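You operate a simulated robot arm through the tools that you are given. There is no shell and no other tool.

You are at the controls of a simulated robot arm. One attempt, no reset.

## Task
Put the blue and green markers back in their cups.
Fine: blue first; turn each cup to the arrow before you fill it.

It is judged by the outcome, as a careful person would: the job done as asked, and still so three seconds after it is handed in. It fails if anything else is knocked over, pushed out of place, dropped, spilled or broken.

## Robot
A 7-joint arm with a two-finger parallel gripper, fixed in place. Base frame: the origin is on the floor under the middle of its stand, x ahead of it, y to its left, z up; the work surface is at about z = 0.735. Readings come in m, degrees, newtons and seconds.
It reaches about 1.524 m from its shoulder. Its first joint turns from -149.0 to 149.0 degrees. Payload 3.5 kg.
Tool frame: the origin (TCP) lies between the finger pads and is the grasp point; the fingertips stand 0.023 m ahead of it; z points along the fingers, y is the line along which they close. The gripper opens to 0.094 m. The fingers are 0.038 m wide and 0.01 m thick; the gripper's body (0.054 by 0.096 m) begins 0.039 m behind the TCP.
Orientation is that of the tool frame in the base frame, as [roll, pitch, yaw] about the fixed x, y, z axes, in that order (R = Rz(yaw) Ry(pitch) Rx(roll)). With the fingers straight down and closing along the base's y, the tool's x points along the base's -x, its y along +y and its z along -z.

## Interface
- The arm moves only by the tool arm_command. Its argument "moves" is a list of rows, each a list of 7 numbers: the gripper command, from -1 (shut) to 1 (fully open), values between in proportion, then the shift along the base's x, y, z in m, then the turn, a rotation vector about the base's x, y, z in degrees. In form: [[fingers, tx, ty, tz, rx, ry, rz], ...]. A call has 1 to 20 rows; each row shifts and turns the commanded pose from where the row before left it. Rows are played at 5 a second. More than 0.05 m and 8.6 degrees between two rows, or a gripper value outside its range, and nothing of the call is played. A pose out of reach is approached as far as the arm can. The call stops where the force on the tool passes 70 N (or 10 N more than at its start, if that is more) or the arm is blocked; 0.2 s more then pass. The fingers move at their own pace (about 0.153 m/s each) and stop on an object; they squeeze with about 43 N. The grip force told is the motor's: it shows also when the fingers shut on nothing. Time passes only in rows, and 0.2 s behind the last, so rows that do not move let the fingers close. The reply holds the time, the measured pose of the TCP, the force on the tool along the base axes, the opening and the grip force, in the units named above and with some noise, with the torque about the TCP (base axes, N m) and any sound that the robot's microphone picked up, and new pictures: "views" is both (left out), scene, wrist or none.
- Cameras (640 x 400 px; columns grow to the right, rows downward): "scene" is fixed at [0.4026, -0.499, 1.5005]; the picture's right is [0.84, -0.54, 0.00], its down [-0.23, -0.35, -0.91] and it looks along [0.49, 0.76, -0.42] (base axes); focal length 354 px, centre (320, 200). "wrist" rides on the gripper at [0.086, 0.016, -0.075] in the tool frame; the picture's right is [-0.18, 0.98, 0.00], its down [-0.58, -0.11, -0.81] and it looks along [-0.79, -0.15, 0.59] (tool axes); focal length 243 px, centre (320, 200). There is no depth. A picture from a camera that has moved, and an enlarged one, comes with that camera's place and axes in the base frame and with its lens.
- zoom(camera, box): a new picture of the part [left, top, right, bottom] of that camera's present view, enlarged. It takes no simulated time.
- close_job(): hands the job in; it is judged then, once.

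Nothing tells you positions but the pictures and the camera data. Unless the task says otherwise, let go and move clear before handing in.

The tools are called after "Emit:" by a JSON object that holds its "op" and its "data". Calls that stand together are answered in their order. arm_command: Moves the arm, as the interface text tells. Its arguments: {"type":"object","properties":{"moves":{"type":"array"},"views":{"type":"string","enum":["both","scene","wrist","none"]}},"required":["moves"]} The other tools are called the same way: zoom (camera, box) takes an enlarged picture of a part of a camera's view; close_job () hands the job in.

At the start:

```text
clock: 0.0
ee_pos: [1.0002, 0.4519, 1.1832]
tcp_rot: [-180.0, 0.0, -180.0]
force: [-0.6, -0.1, 0.2]
wrist_torque: [-0.02, 0.02, 0.0]
gripper_width: 0.094
finger_force: 0.1
```

scene: 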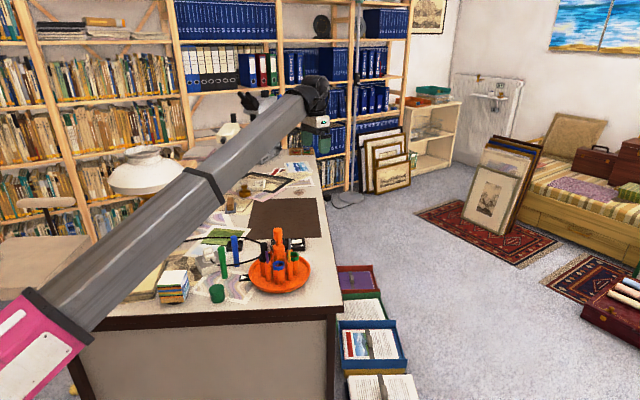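
wrist: 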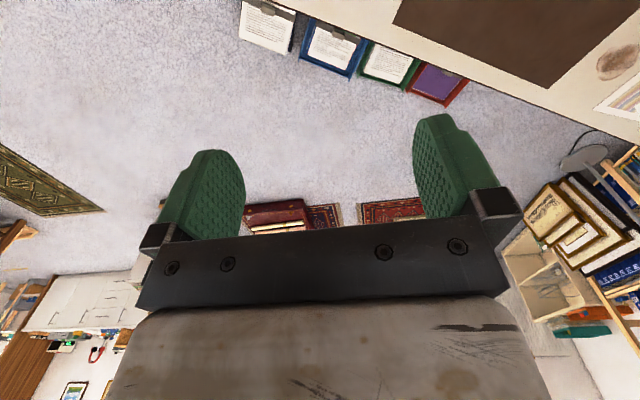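

I see a desk with an orange carousel-like tray with cups, and a blue and a green marker standing nearby. I'll zoom in to understand the cups and the arrow before moving.

Emit:
{"op": "zoom", "data": {"camera": "scene", "box": [190, 215, 330, 305]}}

Emit:
{"op": "zoom", "data": {"camera": "scene", "box": [240, 220, 320, 300]}}

Emit:
{"op": "zoom", "data": {"camera": "scene", "box": [140, 140, 360, 320]}}

```text
4.44 times, centred on (260, 260) of scene
camera zoom: at [0.4026, -0.499, 1.5005], right [0.84, -0.54, 0.0], down [-0.23, -0.35, -0.91], along [0.49, 0.76, -0.42], focal length 1576 px, centre (587, -67)
```

zoom: 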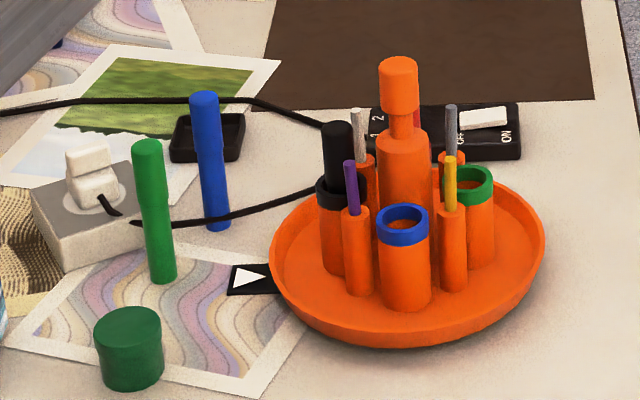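

```text
5.00 times, centred on (280, 260) of scene
camera zoom: at [0.4026, -0.499, 1.5005], right [0.84, -0.54, 0.0], down [-0.23, -0.35, -0.91], along [0.49, 0.76, -0.42], focal length 1772 px, centre (520, -100)
```

zoom: 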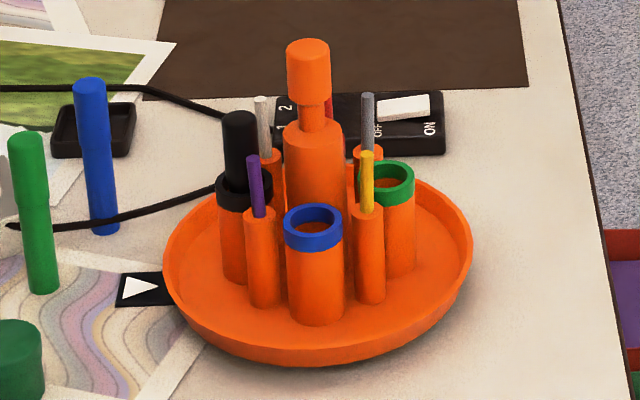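

```text
2.22 times, centred on (250, 230) of scene
camera zoom: at [0.4026, -0.499, 1.5005], right [0.84, -0.54, 0.0], down [-0.23, -0.35, -0.91], along [0.49, 0.76, -0.42], focal length 788 px, centre (476, 133)
```

zoom: 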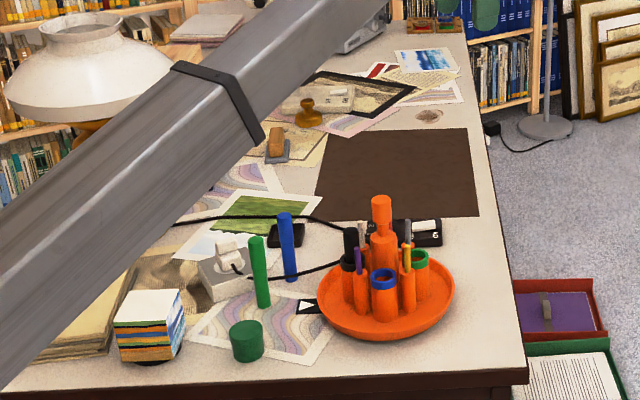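

The orange tray is a carousel with a knob (centre about [0.83, 0.425]). The blue and green markers stand near [0.726, 0.566] and [0.665, 0.523], and the arrow plate is near [0.726, 0.495]. I'll move the gripper back and look with the wrist camera.

Emit:
{"op": "arm_command", "data": {"moves": [[1, -0.043, -0.004, -0.014, 0, 0, 0], [1, -0.043, -0.004, -0.014, 0, 0, 0], [1, -0.043, -0.004, -0.014, 0, 0, 0], [1, -0.043, -0.004, -0.014, 0, 0, 0], [1, -0.043, -0.004, -0.014, 0, 0, 0], [1, -0.043, -0.004, -0.014, 0, 0, 0], [1, -0.043, -0.003, -0.014, 0, 0, 0], [1, 0, 0, 0, 0, 0, 0]], "views": "both"}}

```text
clock: 1.8
ee_pos: [0.6989, 0.4293, 1.0823]
tcp_rot: [180.0, 0.0, -180.0]
force: [-0.1, -0.6, 0.0]
wrist_torque: [0.02, 0.04, 0.03]
gripper_width: 0.0937
finger_force: 0.0
camera wrist: at [0.6134, 0.4442, 1.158], right [0.18, 0.98, 0.0], down [0.58, -0.11, 0.81], along [0.79, -0.15, -0.59], focal length 243 px, centre (320, 200)
```

scene: 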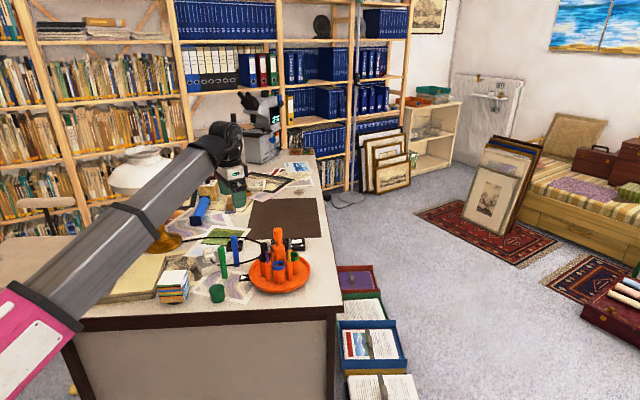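
wrist: 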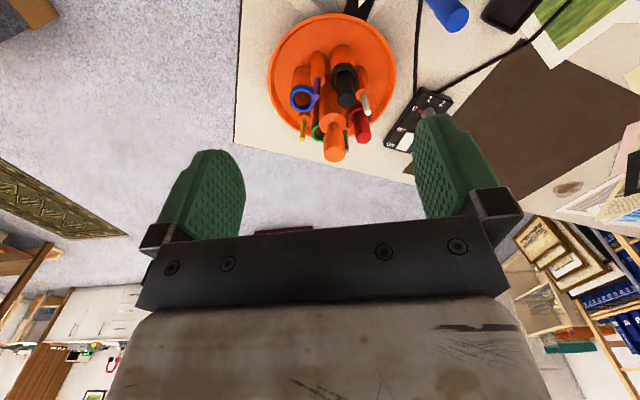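

The wrist view shows the carousel from above. I'll zoom in on it and the arrow.

Emit:
{"op": "zoom", "data": {"camera": "wrist", "box": [240, 0, 440, 170]}}

Emit:
{"op": "zoom", "data": {"camera": "scene", "box": [180, 180, 330, 310]}}

Emit:
{"op": "zoom", "data": {"camera": "wrist", "box": [320, 0, 560, 160]}}

```text
2.35 times, centred on (340, 85) of wrist
camera zoom: at [0.6134, 0.4442, 1.158], right [0.18, 0.98, 0.0], down [0.58, -0.11, 0.81], along [0.79, -0.15, -0.59], focal length 571 px, centre (273, 471)
```

zoom: 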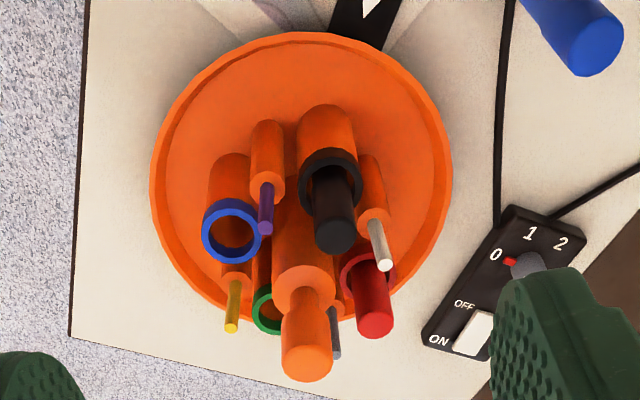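

```text
3.08 times, centred on (255, 245) of scene
camera zoom: at [0.4026, -0.499, 1.5005], right [0.84, -0.54, 0.0], down [-0.23, -0.35, -0.91], along [0.49, 0.76, -0.42], focal length 1091 px, centre (520, 62)
```

zoom: 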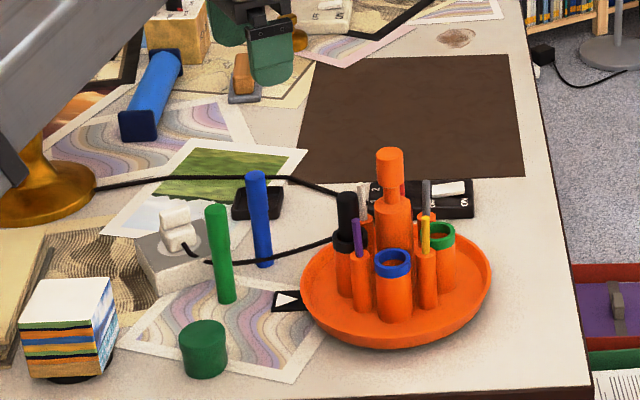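

```text
2.50 times, centred on (440, 80) of wrist
camera zoom: at [0.6134, 0.4442, 1.158], right [0.18, 0.98, 0.0], down [0.58, -0.11, 0.81], along [0.79, -0.15, -0.59], focal length 606 px, centre (20, 500)
```

zoom: 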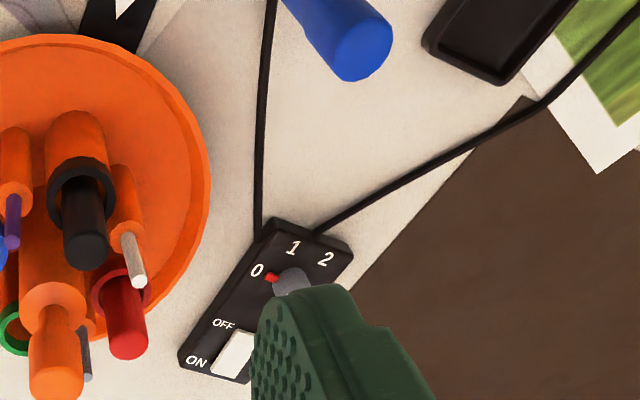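

The carousel has four cups 90° apart. Black is at the arrow now, blue is at about azimuth 240°, and green is at about 330°, with the knob axis near [0.830, 0.4225] and its top at z≈0.928. I'll go above the knob with some yaw so I can refine its position.

Emit:
{"op": "arm_command", "data": {"moves": [[1, 0.0218, -0.0011, -0.0137, 0, 0, 7.5], [1, 0.0218, -0.0011, -0.0137, 0, 0, 7.5], [1, 0.0218, -0.0011, -0.0137, 0, 0, 7.5], [1, 0.0218, -0.0011, -0.0137, 0, 0, 7.5], [1, 0.0218, -0.0011, -0.0137, 0, 0, 7.5], [1, 0.0218, -0.0011, -0.0137, 0, 0, 7.5], [0.2, 0, 0, 0, 0, 0, 0], [0.2, 0, 0, 0, 0, 0, 0]], "views": "both"}}

```text
clock: 3.6
ee_pos: [0.8276, 0.4191, 1.0027]
tcp_rot: [-179.9, 0.0, -135.0]
force: [-0.9, -0.3, -0.2]
wrist_torque: [0.01, 0.04, 0.0]
gripper_width: 0.0562
finger_force: 0.0
camera wrist: at [0.7558, 0.3692, 1.0772], right [-0.56, 0.83, 0.0], down [0.49, 0.33, 0.81], along [0.67, 0.46, -0.59], focal length 243 px, centre (320, 200)
```

scene: 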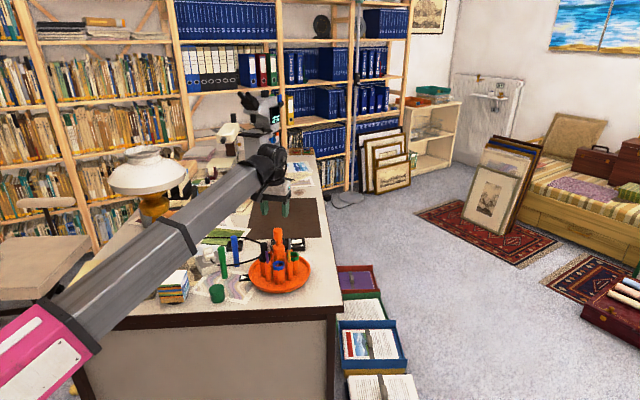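
wrist: 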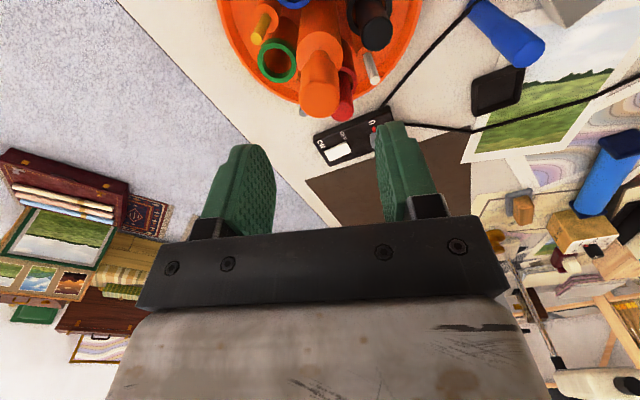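

The knob sits between and below the fingers. I'll zoom in to measure it.

Emit:
{"op": "zoom", "data": {"camera": "wrist", "box": [210, 0, 430, 140]}}

Emit:
{"op": "zoom", "data": {"camera": "scene", "box": [200, 180, 330, 305]}}

```text
2.86 times, centred on (320, 70) of wrist
camera zoom: at [0.7558, 0.3692, 1.0772], right [-0.56, 0.83, 0.0], down [0.49, 0.33, 0.81], along [0.67, 0.46, -0.59], focal length 693 px, centre (320, 571)
```

zoom: 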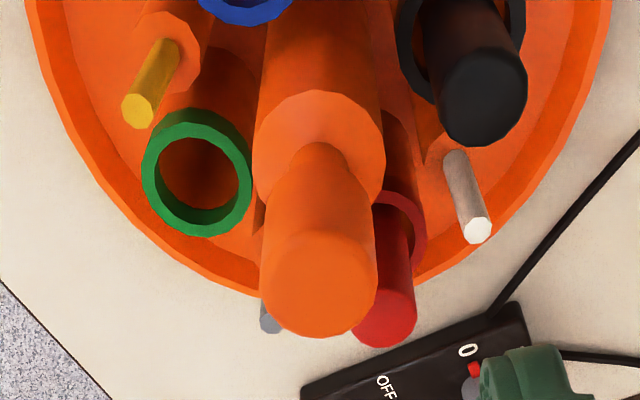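

```text
3.20 times, centred on (265, 242) of scene
camera zoom: at [0.4026, -0.499, 1.5005], right [0.84, -0.54, 0.0], down [-0.23, -0.35, -0.91], along [0.49, 0.76, -0.42], focal length 1134 px, centre (496, 64)
```

zoom: 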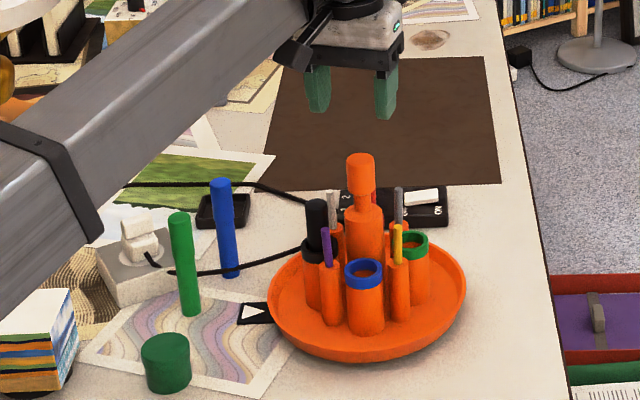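

The knob axis comes out at about [0.8305, 0.4215] from both views. I'll centre on it and go down to z≈0.916 with the fingers half open, which keeps the fingertips above all the markers.

Emit:
{"op": "arm_command", "data": {"moves": [[0.2, 0.0029, 0.0024, -0.02, 0, 0, 0], [0.2, 0, 0, -0.02, 0, 0, 0], [0.2, 0, 0, -0.02, 0, 0, 0], [0.2, 0, 0, -0.015, 0, 0, 0], [0.2, 0, 0, 0, 0, 0, 0], [0.2, 0, 0, 0, 0, 0, 0]], "views": "both"}}

```text
clock: 5.0
ee_pos: [0.832, 0.4203, 0.9277]
tcp_rot: [-179.9, 0.0, -135.0]
force: [0.2, 0.2, 0.0]
wrist_torque: [0.0, 0.01, -0.03]
gripper_width: 0.0563
finger_force: 0.1
camera wrist: at [0.7596, 0.3707, 1.0019], right [-0.56, 0.83, 0.0], down [0.49, 0.33, 0.81], along [0.67, 0.46, -0.59], focal length 243 px, centre (320, 200)
```

scene: 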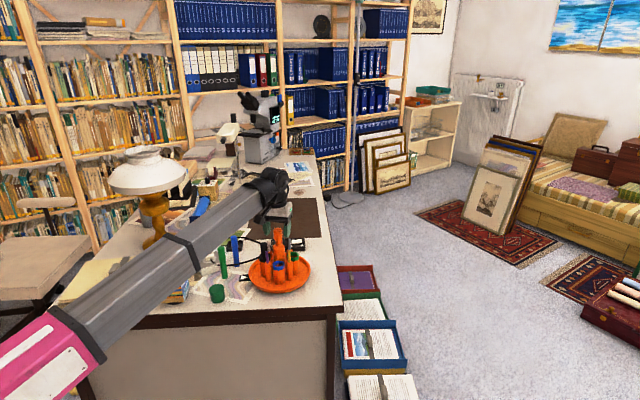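
wrist: 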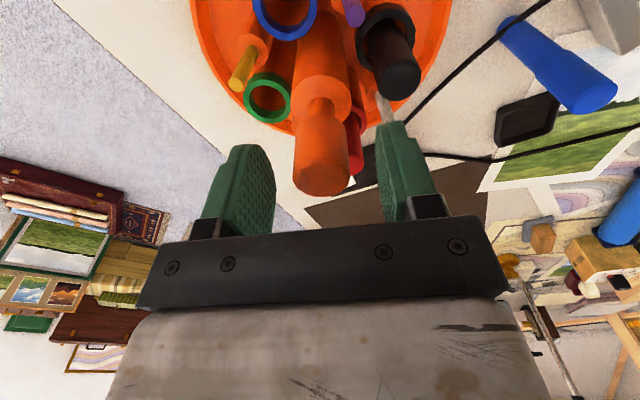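

Emit:
{"op": "zoom", "data": {"camera": "scene", "box": [240, 160, 330, 230]}}

Emit:
{"op": "zoom", "data": {"camera": "scene", "box": [235, 190, 325, 290]}}

Emit:
{"op": "zoom", "data": {"camera": "wrist", "box": [200, 60, 460, 230]}}

```text
5.71 times, centred on (285, 195) of scene
camera zoom: at [0.4026, -0.499, 1.5005], right [0.84, -0.54, 0.0], down [-0.23, -0.35, -0.91], along [0.49, 0.76, -0.42], focal length 2026 px, centre (520, 229)
```

zoom: 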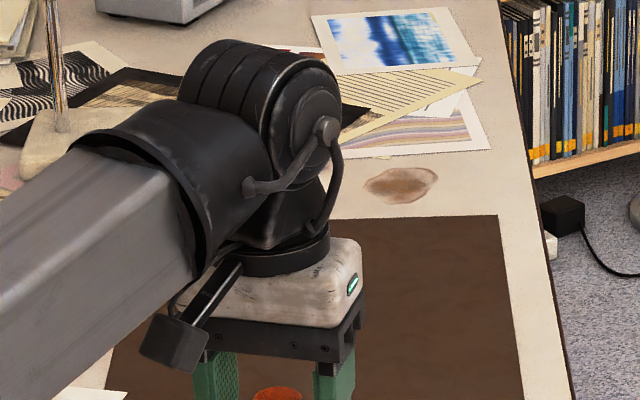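

```text
4.00 times, centred on (280, 240) of scene
camera zoom: at [0.4026, -0.499, 1.5005], right [0.84, -0.54, 0.0], down [-0.23, -0.35, -0.91], along [0.49, 0.76, -0.42], focal length 1418 px, centre (480, 40)
```

zoom: 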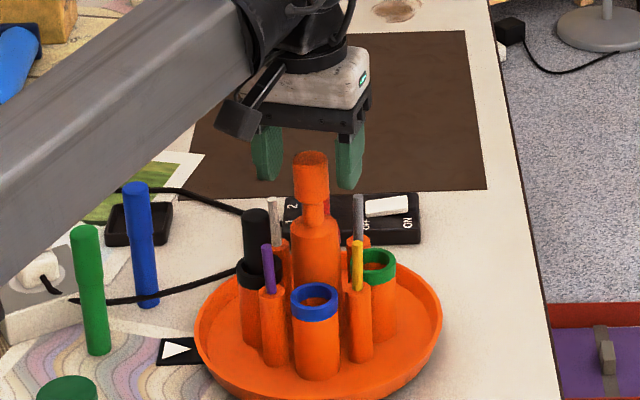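

```text
2.35 times, centred on (330, 145) of wrist
camera zoom: at [0.7596, 0.3707, 1.0019], right [-0.56, 0.83, 0.0], down [0.49, 0.33, 0.81], along [0.67, 0.46, -0.59], focal length 571 px, centre (296, 329)
```

zoom: 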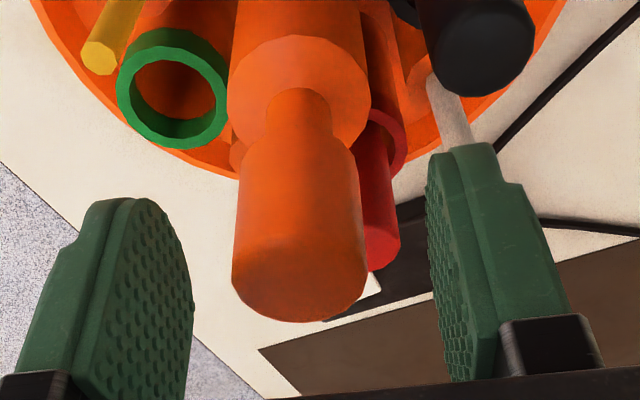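

The fingers straddle the knob, which is about 2 mm off centre along the closing line. I'll correct that, lower slightly and close.

Emit:
{"op": "arm_command", "data": {"moves": [[0.2, -0.0014, 0.0013, -0.006, 0, 0, 0], [0.2, 0, 0, -0.006, 0, 0, 0], [0.2, 0, 0, 0, 0, 0, 0], [-0.3, 0, 0, 0, 0, 0, 0], [-0.5, 0, 0, 0, 0, 0, 0], [-0.5, 0, 0, 0, 0, 0, 0]], "views": "wrist"}}

```text
clock: 6.4
ee_pos: [0.8316, 0.4213, 0.9158]
tcp_rot: [-180.0, -0.1, -135.1]
force: [5.2, -3.7, -1.8]
wrist_torque: [0.55, 0.4, 0.0]
gripper_width: 0.0289
finger_force: 45.2
camera wrist: at [0.7597, 0.3711, 0.9905], right [-0.56, 0.83, 0.0], down [0.49, 0.33, 0.81], along [0.67, 0.45, -0.59], focal length 243 px, centre (320, 200)
```

wrist: 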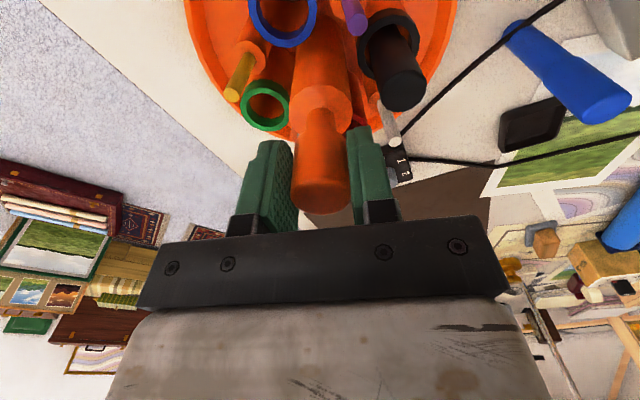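

The knob is gripped at 28.9 mm, with a slight side load of about 6 N. I'll relieve that and test a small clockwise turn.

Emit:
{"op": "arm_command", "data": {"moves": [[-0.6, 0.0009, -0.0007, 0, 0, 0, 0], [-0.6, 0, 0, 0, 0, 0, -3], [-0.6, 0, 0, 0, 0, 0, -3], [-0.6, 0, 0, 0, 0, 0, 0]], "views": "wrist"}}

```text
clock: 7.4
ee_pos: [0.8319, 0.4203, 0.9162]
tcp_rot: [-180.0, 0.0, -141.2]
force: [-10.5, -0.9, -0.5]
wrist_torque: [0.08, -1.16, 0.06]
gripper_width: 0.029
finger_force: 45.0
camera wrist: at [0.7549, 0.3791, 0.9906], right [-0.47, 0.88, 0.0], down [0.52, 0.28, 0.81], along [0.71, 0.38, -0.59], focal length 243 px, centre (320, 200)
```

wrist: 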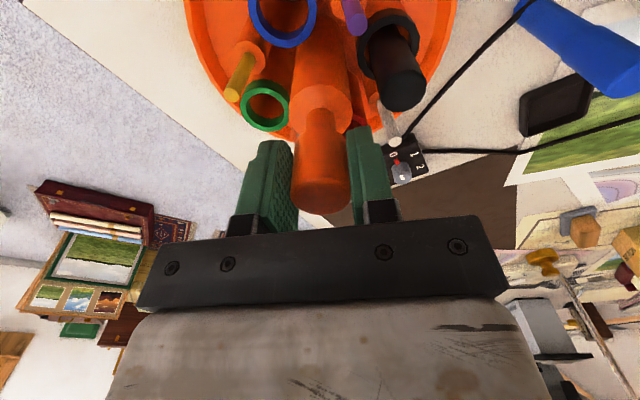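

The tray turns with the knob: the cups stay fixed in the wrist view while the background rotates. There is about 10 N of side load in x, so I'll shift slightly to relieve it and keep turning in small chunks.

Emit:
{"op": "arm_command", "data": {"moves": [[-0.6, -0.0014, 0, 0, 0, 0, 0], [-0.6, 0, 0, 0, 0, 0, -4], [-0.6, 0, 0, 0, 0, 0, -4], [-0.6, 0, 0, 0, 0, 0, -4], [-0.6, 0, 0, 0, 0, 0, 0]], "views": "none"}}

```text
clock: 8.6
ee_pos: [0.8306, 0.4218, 0.9169]
tcp_rot: [180.0, 0.1, -153.1]
force: [4.7, 9.3, 6.0]
wrist_torque: [-1.07, 0.82, 0.02]
gripper_width: 0.0289
finger_force: 44.8
```

Emit:
{"op": "arm_command", "data": {"moves": [[-0.6, 0.0004, 0.0008, 0.0004, 0, 0, 0], [-0.6, 0, 0, 0, 0, 0, -4], [-0.6, 0, 0, 0, 0, 0, -4], [-0.6, 0, 0, 0, 0, 0, -4], [-0.6, 0, 0, 0, 0, 0, 0]], "views": "none"}}

```text
clock: 9.8
ee_pos: [0.8314, 0.4223, 0.9164]
tcp_rot: [-180.0, 0.1, -165.1]
force: [9.4, 9.2, 0.7]
wrist_torque: [-0.39, -0.62, -0.02]
gripper_width: 0.0291
finger_force: 44.7
```

Emit:
{"op": "arm_command", "data": {"moves": [[-0.6, 0.0008, 0.0008, 0, 0, 0, 0], [-0.6, 0, 0, 0, 0, 0, -4], [-0.6, 0, 0, 0, 0, 0, -4], [-0.6, 0, 0, 0, 0, 0, -4], [-0.6, 0, 0, 0, 0, 0, 0]], "views": "both"}}

```text
clock: 11.0
ee_pos: [0.8323, 0.4215, 0.9165]
tcp_rot: [-180.0, -0.1, -177.1]
force: [-10.8, 9.0, -7.5]
wrist_torque: [-0.56, -0.94, 0.0]
gripper_width: 0.0286
finger_force: 44.8
camera wrist: at [0.7447, 0.4339, 0.9907], right [0.13, 0.99, 0.0], down [0.59, -0.08, 0.81], along [0.8, -0.11, -0.59], focal length 243 px, centre (320, 200)
```

scene: 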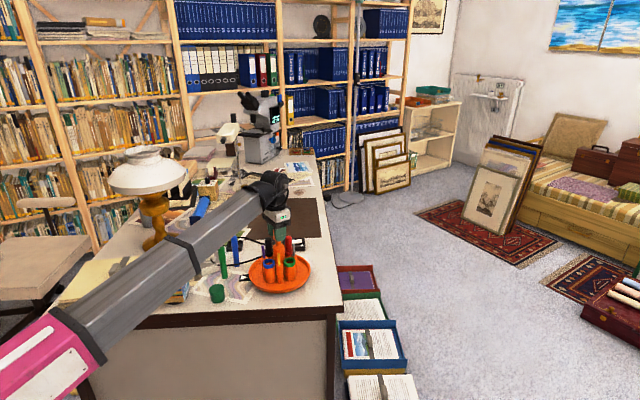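
wrist: 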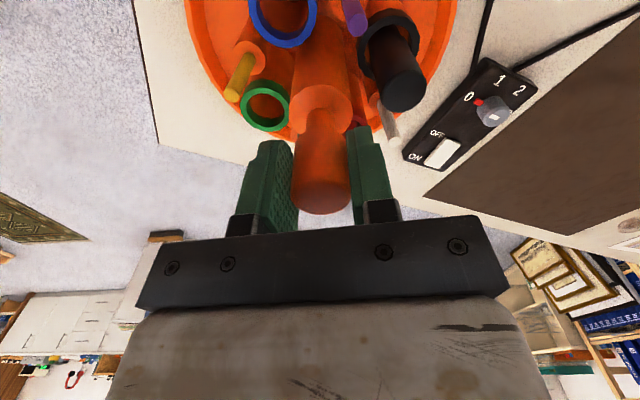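

Turned 42° so far and the tray follows smoothly. I'll correct the small side loads and continue.

Emit:
{"op": "arm_command", "data": {"moves": [[-0.6, -0.001, 0.0008, -0.0004, 0, 0, 0], [-0.6, 0, 0, 0, 0, 0, -4], [-0.6, 0, 0, 0, 0, 0, -4], [-0.6, 0, 0, 0, 0, 0, -4], [-0.6, 0, 0, 0, 0, 0, 0]], "views": "none"}}

```text
clock: 12.2
ee_pos: [0.832, 0.4235, 0.9163]
tcp_rot: [180.0, 0.0, 170.8]
force: [-3.9, 4.8, -1.9]
wrist_torque: [-0.28, 1.37, -0.02]
gripper_width: 0.0287
finger_force: 44.8
```

Emit:
{"op": "arm_command", "data": {"moves": [[-0.6, -0.0003, 0.0004, 0, 0, 0, 0], [-0.6, 0, 0, 0, 0, 0, -4], [-0.6, 0, 0, 0, 0, 0, -4], [-0.6, 0, 0, 0, 0, 0, -4], [-0.6, 0, 0, 0, 0, 0, 0]], "views": "none"}}

```text
clock: 13.4
ee_pos: [0.8321, 0.4235, 0.9165]
tcp_rot: [180.0, 0.0, 158.8]
force: [8.0, 0.3, -1.3]
wrist_torque: [-0.37, 0.39, -0.03]
gripper_width: 0.0288
finger_force: 44.6
```

Emit:
{"op": "arm_command", "data": {"moves": [[-0.6, 0.0006, 0, 0, 0, 0, 0], [-0.6, 0, 0, 0, 0, 0, -4], [-0.6, 0, 0, 0, 0, 0, -4], [-0.6, 0, 0, 0, 0, 0, -4], [-0.6, 0, 0, 0, 0, 0, 0]], "views": "both"}}

```text
clock: 14.6
ee_pos: [0.8313, 0.4247, 0.9169]
tcp_rot: [179.9, 0.1, 146.9]
force: [8.9, 1.6, 4.0]
wrist_torque: [-1.22, -0.81, 0.0]
gripper_width: 0.0285
finger_force: 44.7
camera wrist: at [0.7684, 0.4843, 0.9905], right [0.69, 0.72, 0.0], down [0.43, -0.41, 0.81], along [0.58, -0.56, -0.59], focal length 243 px, centre (320, 200)
```

scene: 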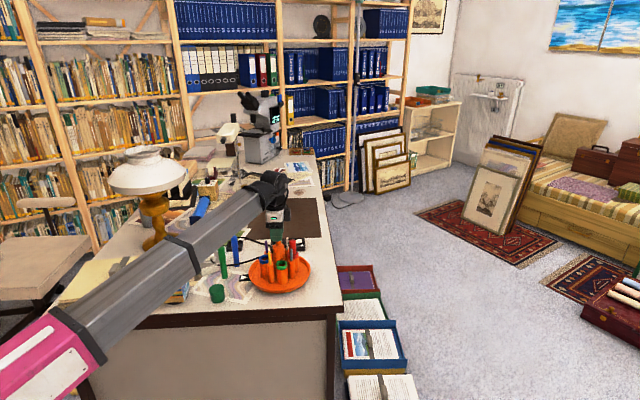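
wrist: 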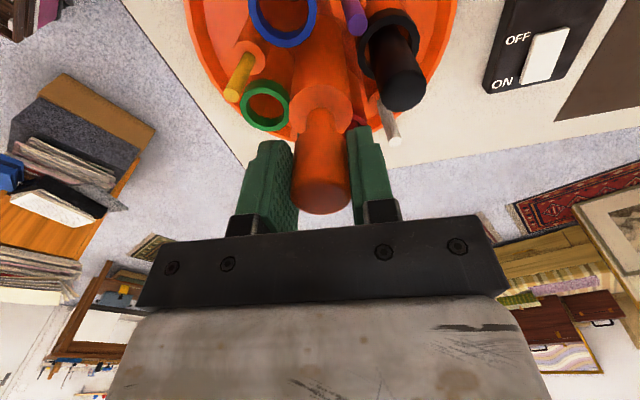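

Emit:
{"op": "zoom", "data": {"camera": "scene", "box": [240, 220, 320, 300]}}

Emit:
{"op": "zoom", "data": {"camera": "wrist", "box": [180, 0, 460, 180]}}

```text
5.00 times, centred on (280, 260) of scene
camera zoom: at [0.4026, -0.499, 1.5005], right [0.84, -0.54, 0.0], down [-0.23, -0.35, -0.91], along [0.49, 0.76, -0.42], focal length 1772 px, centre (520, -100)
```

zoom: 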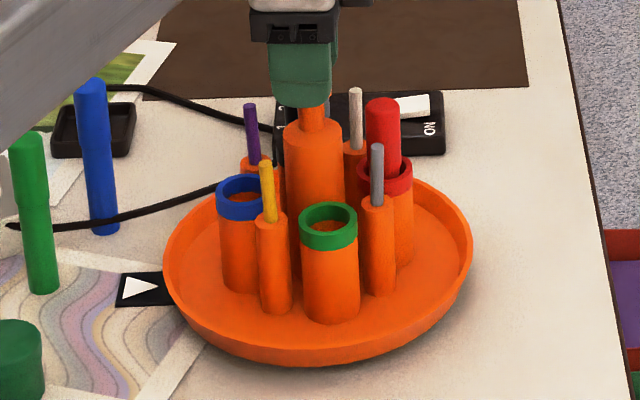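

```text
2.22 times, centred on (320, 90) of wrist
camera zoom: at [0.7684, 0.4843, 0.9905], right [0.69, 0.72, 0.0], down [0.43, -0.41, 0.81], along [0.58, -0.56, -0.59], focal length 539 px, centre (320, 444)
```

zoom: 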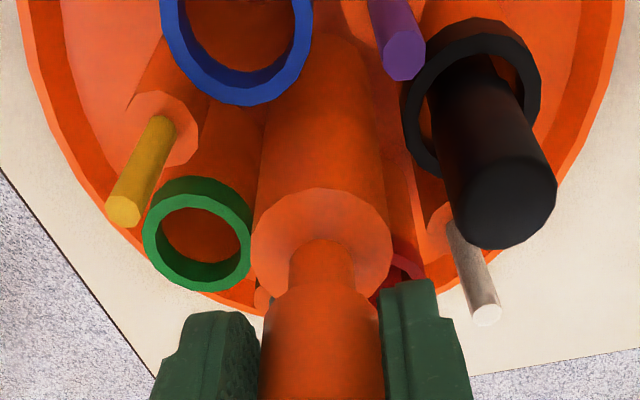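

The base hasn't moved (its rim has the same extents as before). We're at 78°, so I'll do the last 12°.

Emit:
{"op": "arm_command", "data": {"moves": [[-0.6, 0.0006, -0.0003, 0.0002, 0, 0, 0], [-0.6, 0, 0, 0, 0, 0, -4], [-0.6, 0, 0, 0, 0, 0, -4], [-0.6, 0, 0, 0, 0, 0, -4], [-0.6, 0, 0, 0, 0, 0, 0]], "views": "both"}}

Emit:
{"op": "zoom", "data": {"camera": "scene", "box": [240, 220, 320, 300]}}

```text
clock: 15.8
ee_pos: [0.8329, 0.4249, 0.9168]
tcp_rot: [179.9, 0.0, 134.8]
force: [4.9, 11.7, 2.2]
wrist_torque: [-0.5, 0.2, 0.01]
gripper_width: 0.0288
finger_force: 45.3
camera wrist: at [0.7828, 0.4965, 0.9906], right [0.83, 0.56, 0.0], down [0.33, -0.49, 0.81], along [0.45, -0.67, -0.59], focal length 243 px, centre (320, 200)
```

scene: 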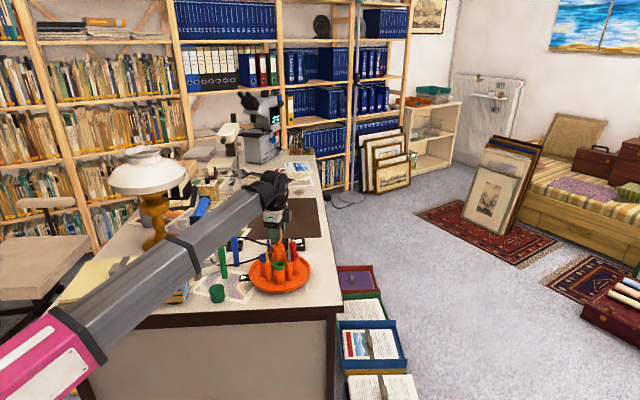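
wrist: 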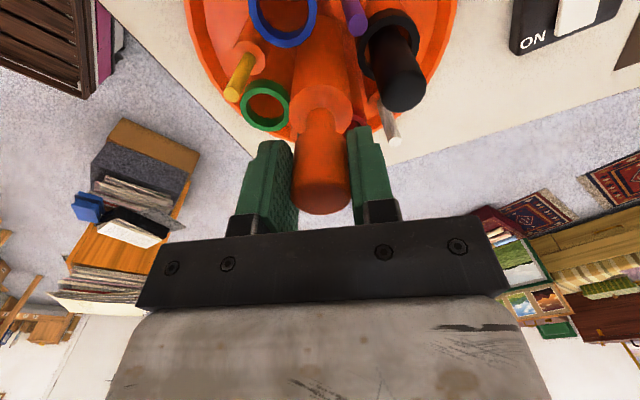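

```text
5.00 times, centred on (280, 260) of scene
camera zoom: at [0.4026, -0.499, 1.5005], right [0.84, -0.54, 0.0], down [-0.23, -0.35, -0.91], along [0.49, 0.76, -0.42], focal length 1772 px, centre (520, -100)
```

zoom: 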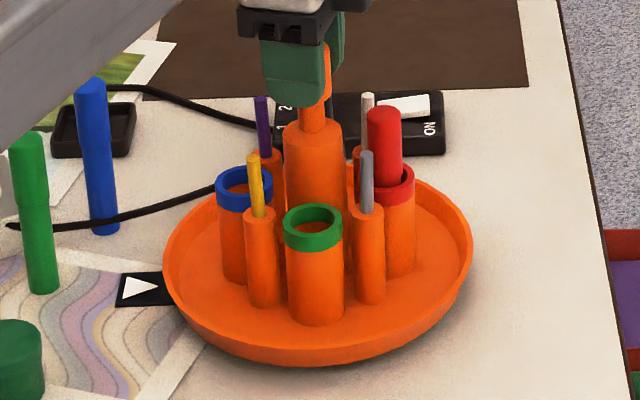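

Blue now sits where black was. I'll release the knob, rise, and view the carousel along the arrow's line to check the alignment accurately.

Emit:
{"op": "arm_command", "data": {"moves": [[-0.6, -0.0002, 0.0008, 0, 0, 0, 0], [0.1, 0, 0, 0, 0, 0, 0], [0.1, 0, 0, 0, 0, 0, 0], [0.1, 0, 0, 0.03, 0, 0, 0], [0.1, 0, 0, 0.03, 0, 0, 0], [0.1, 0, 0, 0.03, 0, 0, 0], [1, -0.035, 0.0195, 0, 0, 0, 6.5], [1, -0.035, 0.0195, 0, 0, 0, 6.5], [1, -0.035, 0.0195, 0, 0, 0, 6.5], [1, -0.035, 0.0195, 0, 0, 0, 6.5], [1, 0, 0, 0, 0, 0, 0]], "views": "both"}}

Emit:
{"op": "zoom", "data": {"camera": "wrist", "box": [180, 0, 460, 230]}}

Emit:
{"op": "zoom", "data": {"camera": "scene", "box": [200, 200, 330, 300]}}

```text
clock: 18.2
ee_pos: [0.6897, 0.5013, 1.0086]
tcp_rot: [179.9, 0.1, 161.0]
force: [1.2, -0.1, 0.6]
wrist_torque: [0.0, -0.01, 0.01]
gripper_width: 0.0943
finger_force: 0.1
camera wrist: at [0.614, 0.544, 1.0828], right [0.49, 0.87, 0.0], down [0.51, -0.29, 0.81], along [0.7, -0.4, -0.59], focal length 243 px, centre (320, 200)
```

scene: 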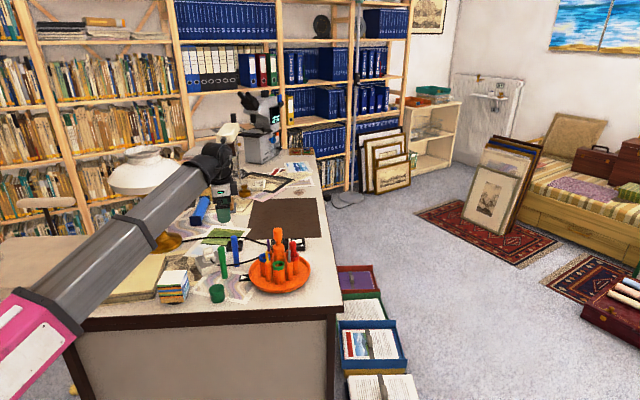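
wrist: 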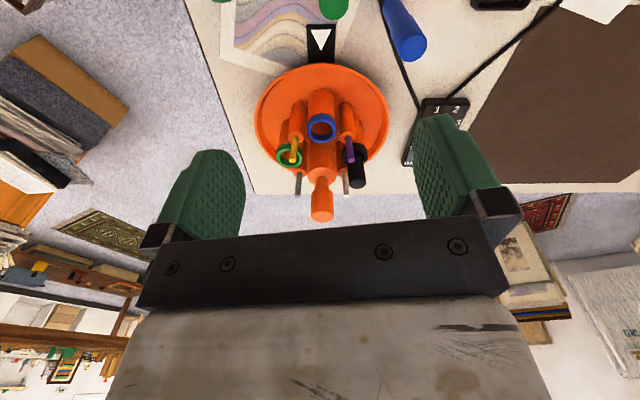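

```text
1.74 times, centred on (320, 115) of wrist
camera zoom: at [0.614, 0.544, 1.0828], right [0.49, 0.87, 0.0], down [0.51, -0.29, 0.81], along [0.7, -0.4, -0.59], focal length 422 px, centre (320, 348)
```

zoom: 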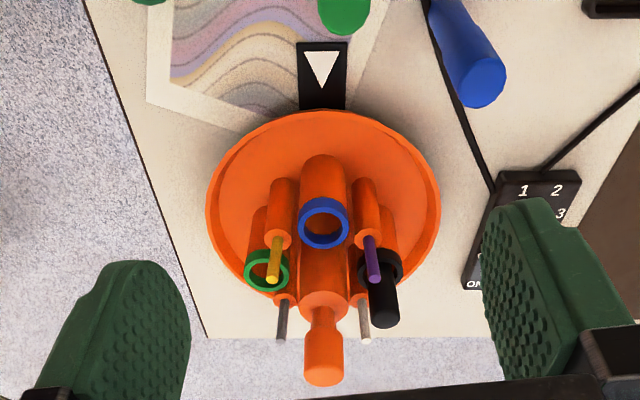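

```text
4.00 times, centred on (265, 250) of scene
camera zoom: at [0.4026, -0.499, 1.5005], right [0.84, -0.54, 0.0], down [-0.23, -0.35, -0.91], along [0.49, 0.76, -0.42], focal length 1418 px, centre (540, 0)
```

zoom: 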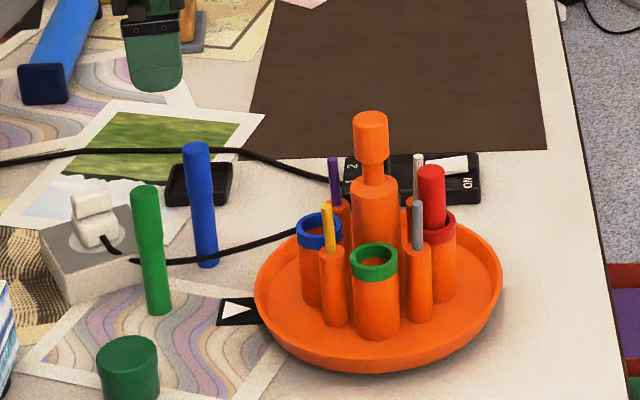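

From this view the arrow, the blue cup and the knob are collinear, so the blue cup is at the arrow, centred near [0.7885, 0.4485] with its rim at z≈0.82. Next I'll go above the blue marker at about [0.7275, 0.567], top z≈0.862.

Emit:
{"op": "arm_command", "data": {"moves": [[0.1, 0.0117, 0.0224, -0.015, 0, 0, -3.67], [0.1, 0.0117, 0.0224, -0.015, 0, 0, -3.67], [0.1, 0.0118, 0.0224, -0.0186, 0, 0, -3.66], [0.0, 0, 0, 0, 0, 0, 0], [0.0, 0, 0, 0, 0, 0, 0]], "views": "both"}}

Emit:
{"op": "zoom", "data": {"camera": "wrist", "box": [200, 0, 440, 200]}}

Emit:
{"op": "zoom", "data": {"camera": "scene", "box": [200, 180, 310, 280]}}

```text
clock: 19.4
ee_pos: [0.7271, 0.5695, 0.9598]
tcp_rot: [180.0, 0.0, 149.9]
force: [0.4, 0.4, 0.5]
wrist_torque: [0.01, 0.0, -0.04]
gripper_width: 0.0471
finger_force: 0.1
camera wrist: at [0.661, 0.6264, 1.0334], right [0.65, 0.76, 0.0], down [0.45, -0.39, 0.81], along [0.61, -0.53, -0.59], focal length 243 px, centre (320, 200)
```

scene: 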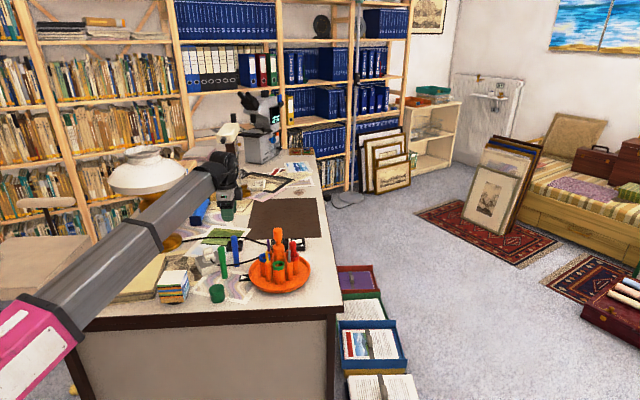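
wrist: 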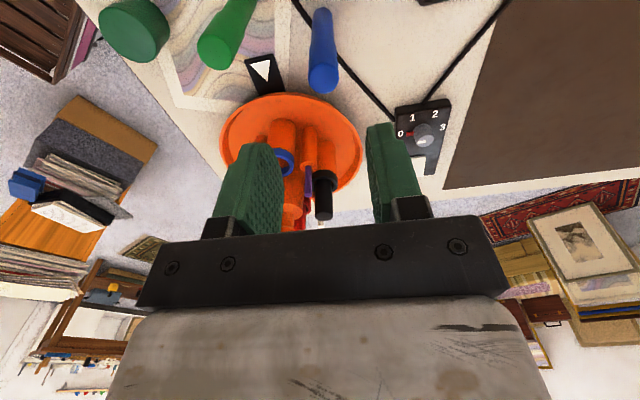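

```text
2.00 times, centred on (320, 100) of wrist
camera zoom: at [0.661, 0.6264, 1.0334], right [0.65, 0.76, 0.0], down [0.45, -0.39, 0.81], along [0.61, -0.53, -0.59], focal length 485 px, centre (320, 400)
```

zoom: 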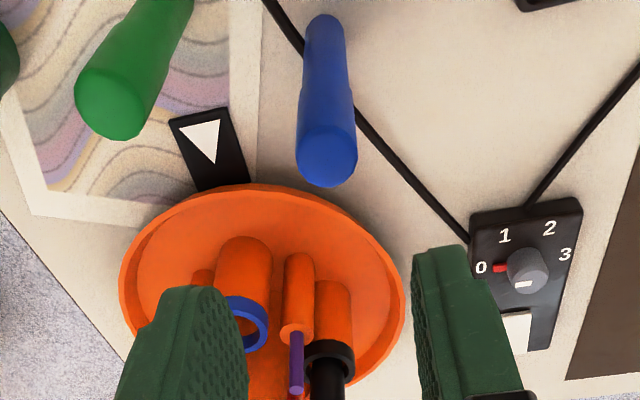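

```text
4.00 times, centred on (255, 230) of scene
camera zoom: at [0.4026, -0.499, 1.5005], right [0.84, -0.54, 0.0], down [-0.23, -0.35, -0.91], along [0.49, 0.76, -0.42], focal length 1418 px, centre (580, 80)
```

zoom: 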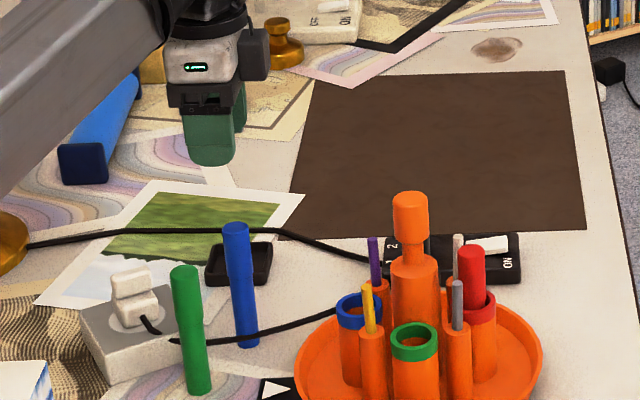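

The marker is almost centred between the fingers, about 1 mm off along the closing line. I'll correct that and come down in two steps.

Emit:
{"op": "arm_command", "data": {"moves": [[0.0, 0.0007, 0.0011, -0.025, 0, 0, 0], [0.0, 0, 0, -0.025, 0, 0, 0], [0.0, 0, 0, -0.025, 0, 0, 0], [0.0, 0, 0, -0.01, 0, 0, 0], [0.0, 0, 0, 0, 0, 0, 0], [0.0, 0, 0, 0, 0, 0, 0]], "views": "both"}}

Emit:
{"op": "zoom", "data": {"camera": "wrist", "box": [200, 0, 440, 230]}}

Emit:
{"op": "zoom", "data": {"camera": "scene", "box": [200, 200, 310, 290]}}

```text
clock: 20.8
ee_pos: [0.7277, 0.5712, 0.8723]
tcp_rot: [-179.9, -0.1, 150.0]
force: [-0.7, 1.3, 0.0]
wrist_torque: [0.01, 0.01, -0.01]
gripper_width: 0.0471
finger_force: 0.1
camera wrist: at [0.6613, 0.6281, 0.9474], right [0.65, 0.76, 0.0], down [0.45, -0.39, 0.81], along [0.61, -0.53, -0.59], focal length 243 px, centre (320, 200)
```

scene: 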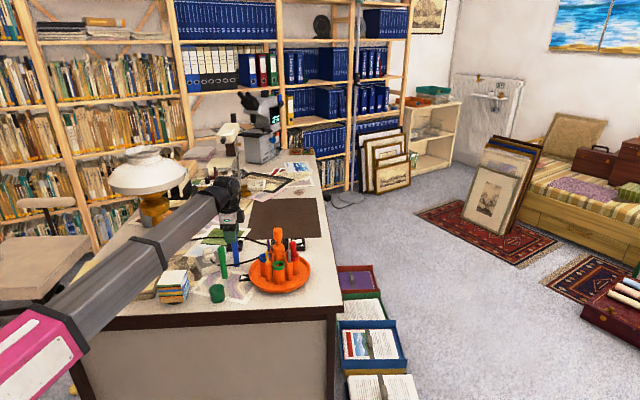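
wrist: 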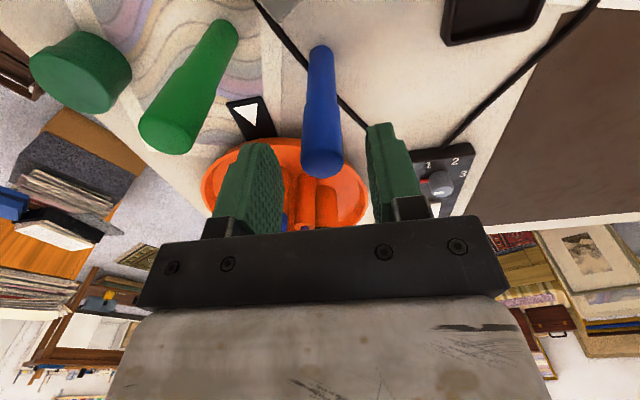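

```text
1.74 times, centred on (320, 115) of wrist
camera zoom: at [0.6613, 0.6281, 0.9474], right [0.65, 0.76, 0.0], down [0.45, -0.39, 0.81], along [0.61, -0.53, -0.59], focal length 422 px, centre (320, 348)
```

zoom: 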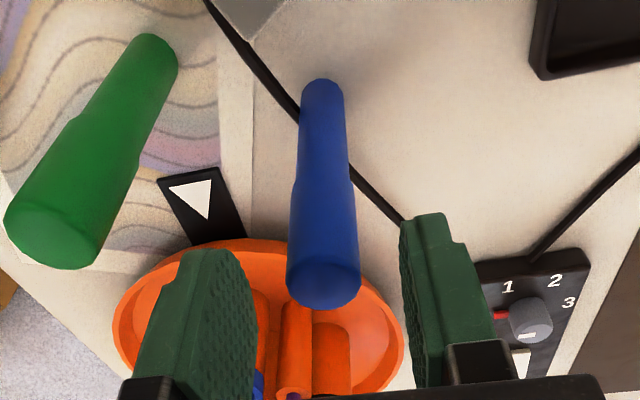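

```text
4.44 times, centred on (255, 245) of scene
camera zoom: at [0.4026, -0.499, 1.5005], right [0.84, -0.54, 0.0], down [-0.23, -0.35, -0.91], along [0.49, 0.76, -0.42], focal length 1576 px, centre (609, 0)
```

zoom: 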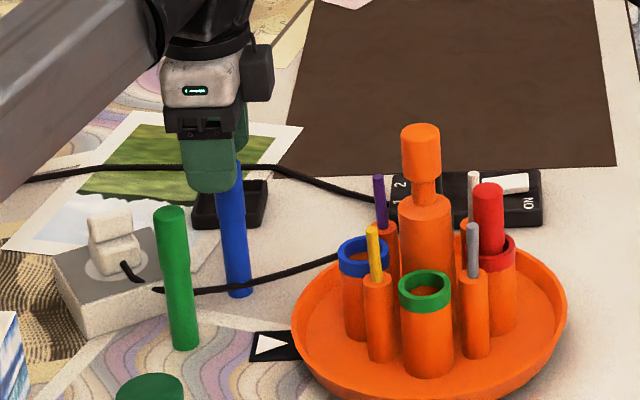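

Centred within about 1 mm. I'll go down to the grasp height and close.

Emit:
{"op": "arm_command", "data": {"moves": [[0.0, -0.0003, 0.001, -0.009, 0, 0, 0], [0.0, 0, 0, -0.008, 0, 0, 0], [0.0, 0, 0, 0, 0, 0, 0], [-0.35, 0, 0, 0, 0, 0, 0], [-0.7, 0, 0, 0, 0, 0, 0], [-0.7, 0, 0, 0, 0, 0, 0]], "views": "both"}}

Emit:
{"op": "zoom", "data": {"camera": "wrist", "box": [200, 0, 440, 230]}}

Emit:
{"op": "zoom", "data": {"camera": "scene", "box": [200, 200, 310, 290]}}

```text
clock: 22.2
ee_pos: [0.7267, 0.5729, 0.8554]
tcp_rot: [180.0, 0.0, 150.1]
force: [-0.9, 0.8, 0.6]
wrist_torque: [-0.04, 0.02, -0.05]
gripper_width: 0.0218
finger_force: 42.9
camera wrist: at [0.6612, 0.6295, 0.9303], right [0.65, 0.76, 0.0], down [0.45, -0.39, 0.81], along [0.61, -0.53, -0.59], focal length 243 px, centre (320, 200)
```

scene: 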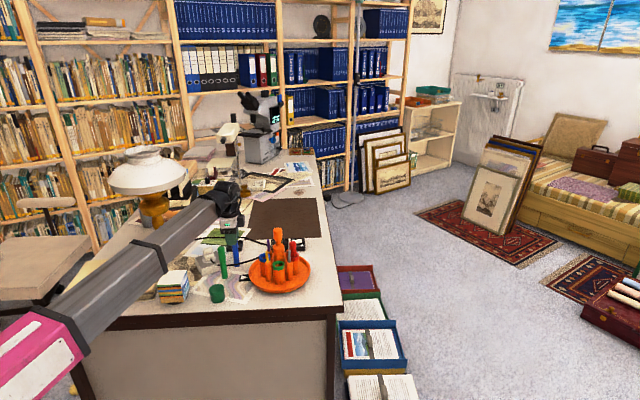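
wrist: 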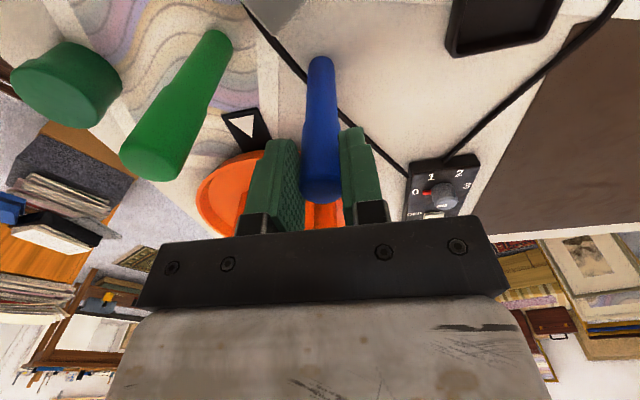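

```text
1.74 times, centred on (320, 115) of wrist
camera zoom: at [0.6612, 0.6295, 0.9303], right [0.65, 0.76, 0.0], down [0.45, -0.39, 0.81], along [0.61, -0.53, -0.59], focal length 422 px, centre (320, 348)
```

zoom: 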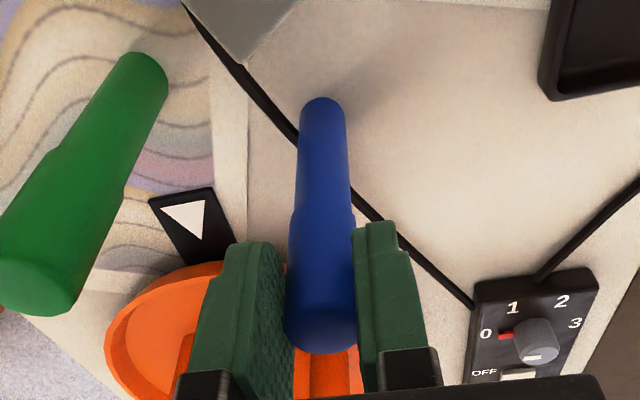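

```text
4.44 times, centred on (255, 245) of scene
camera zoom: at [0.4026, -0.499, 1.5005], right [0.84, -0.54, 0.0], down [-0.23, -0.35, -0.91], along [0.49, 0.76, -0.42], focal length 1576 px, centre (609, 0)
```

zoom: 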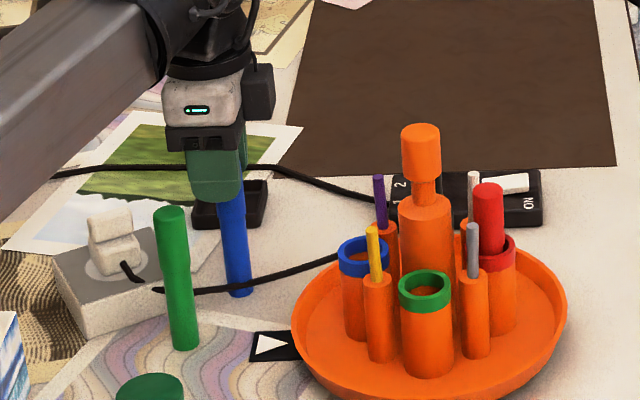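

The blue marker is held (21.8 mm). I'll lift it clear of everything and carry it over the blue cup.

Emit:
{"op": "arm_command", "data": {"moves": [[-0.7, 0, 0, 0.02, 0, 0, 0], [-0.7, 0, 0, 0.045, 0, 0, 0], [-0.7, 0, 0, 0.045, 0, 0, 0], [-0.7, 0, 0, 0.045, 0, 0, 0], [-0.7, 0.0151, -0.0305, 0, 0, 0, 0], [-0.7, 0.0151, -0.0305, 0, 0, 0, 0], [-0.7, 0.0151, -0.0305, 0, 0, 0, 0], [-0.7, 0.015, -0.0305, 0, 0, 0, 0], [-0.7, 0, 0, 0, 0, 0, 0], [-0.7, 0, 0, 0, 0, 0, 0]], "views": "both"}}

Emit:
{"op": "zoom", "data": {"camera": "wrist", "box": [220, 0, 420, 200]}}

Emit:
{"op": "zoom", "data": {"camera": "scene", "box": [220, 190, 320, 290]}}

```text
clock: 24.4
ee_pos: [0.7878, 0.4496, 1.0099]
tcp_rot: [-180.0, 0.0, 150.0]
force: [-0.5, -0.1, -1.1]
wrist_torque: [0.0, 0.0, 0.01]
gripper_width: 0.0217
finger_force: 43.1
camera wrist: at [0.7218, 0.5057, 1.0846], right [0.65, 0.76, 0.0], down [0.45, -0.39, 0.81], along [0.61, -0.53, -0.59], focal length 243 px, centre (320, 200)
```

scene: 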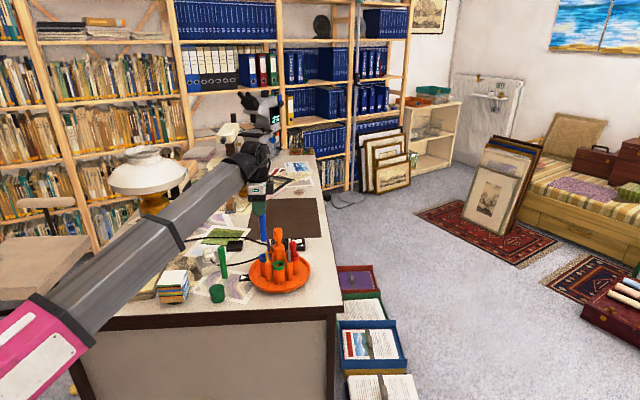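
wrist: 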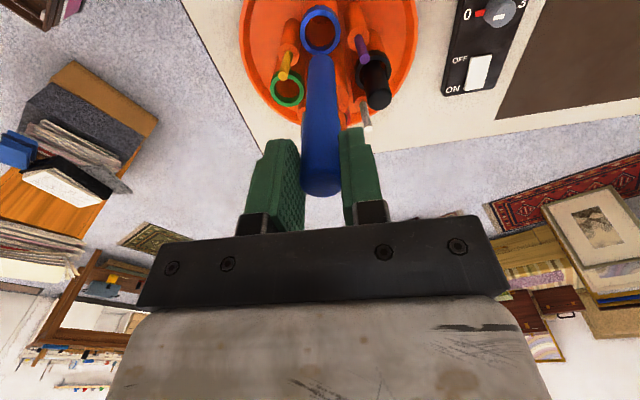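

```text
2.00 times, centred on (320, 100) of wrist
camera zoom: at [0.7218, 0.5057, 1.0846], right [0.65, 0.76, 0.0], down [0.45, -0.39, 0.81], along [0.61, -0.53, -0.59], focal length 485 px, centre (320, 400)
```

zoom: 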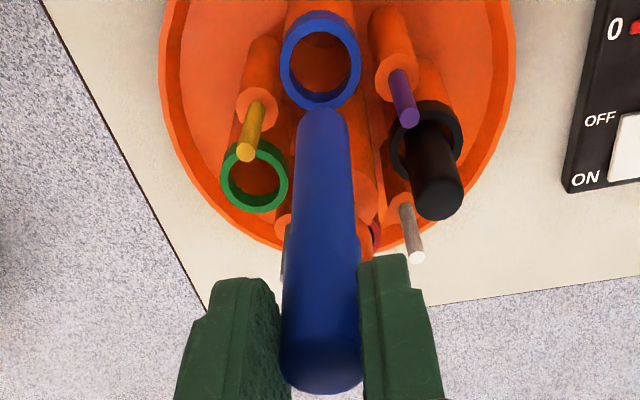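

```text
4.00 times, centred on (270, 240) of scene
camera zoom: at [0.4026, -0.499, 1.5005], right [0.84, -0.54, 0.0], down [-0.23, -0.35, -0.91], along [0.49, 0.76, -0.42], focal length 1418 px, centre (520, 40)
```

zoom: 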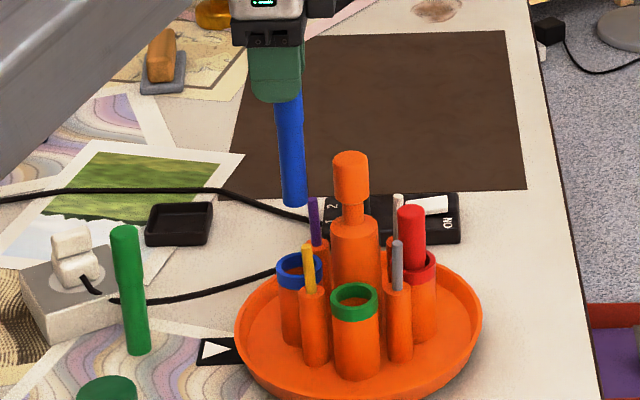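

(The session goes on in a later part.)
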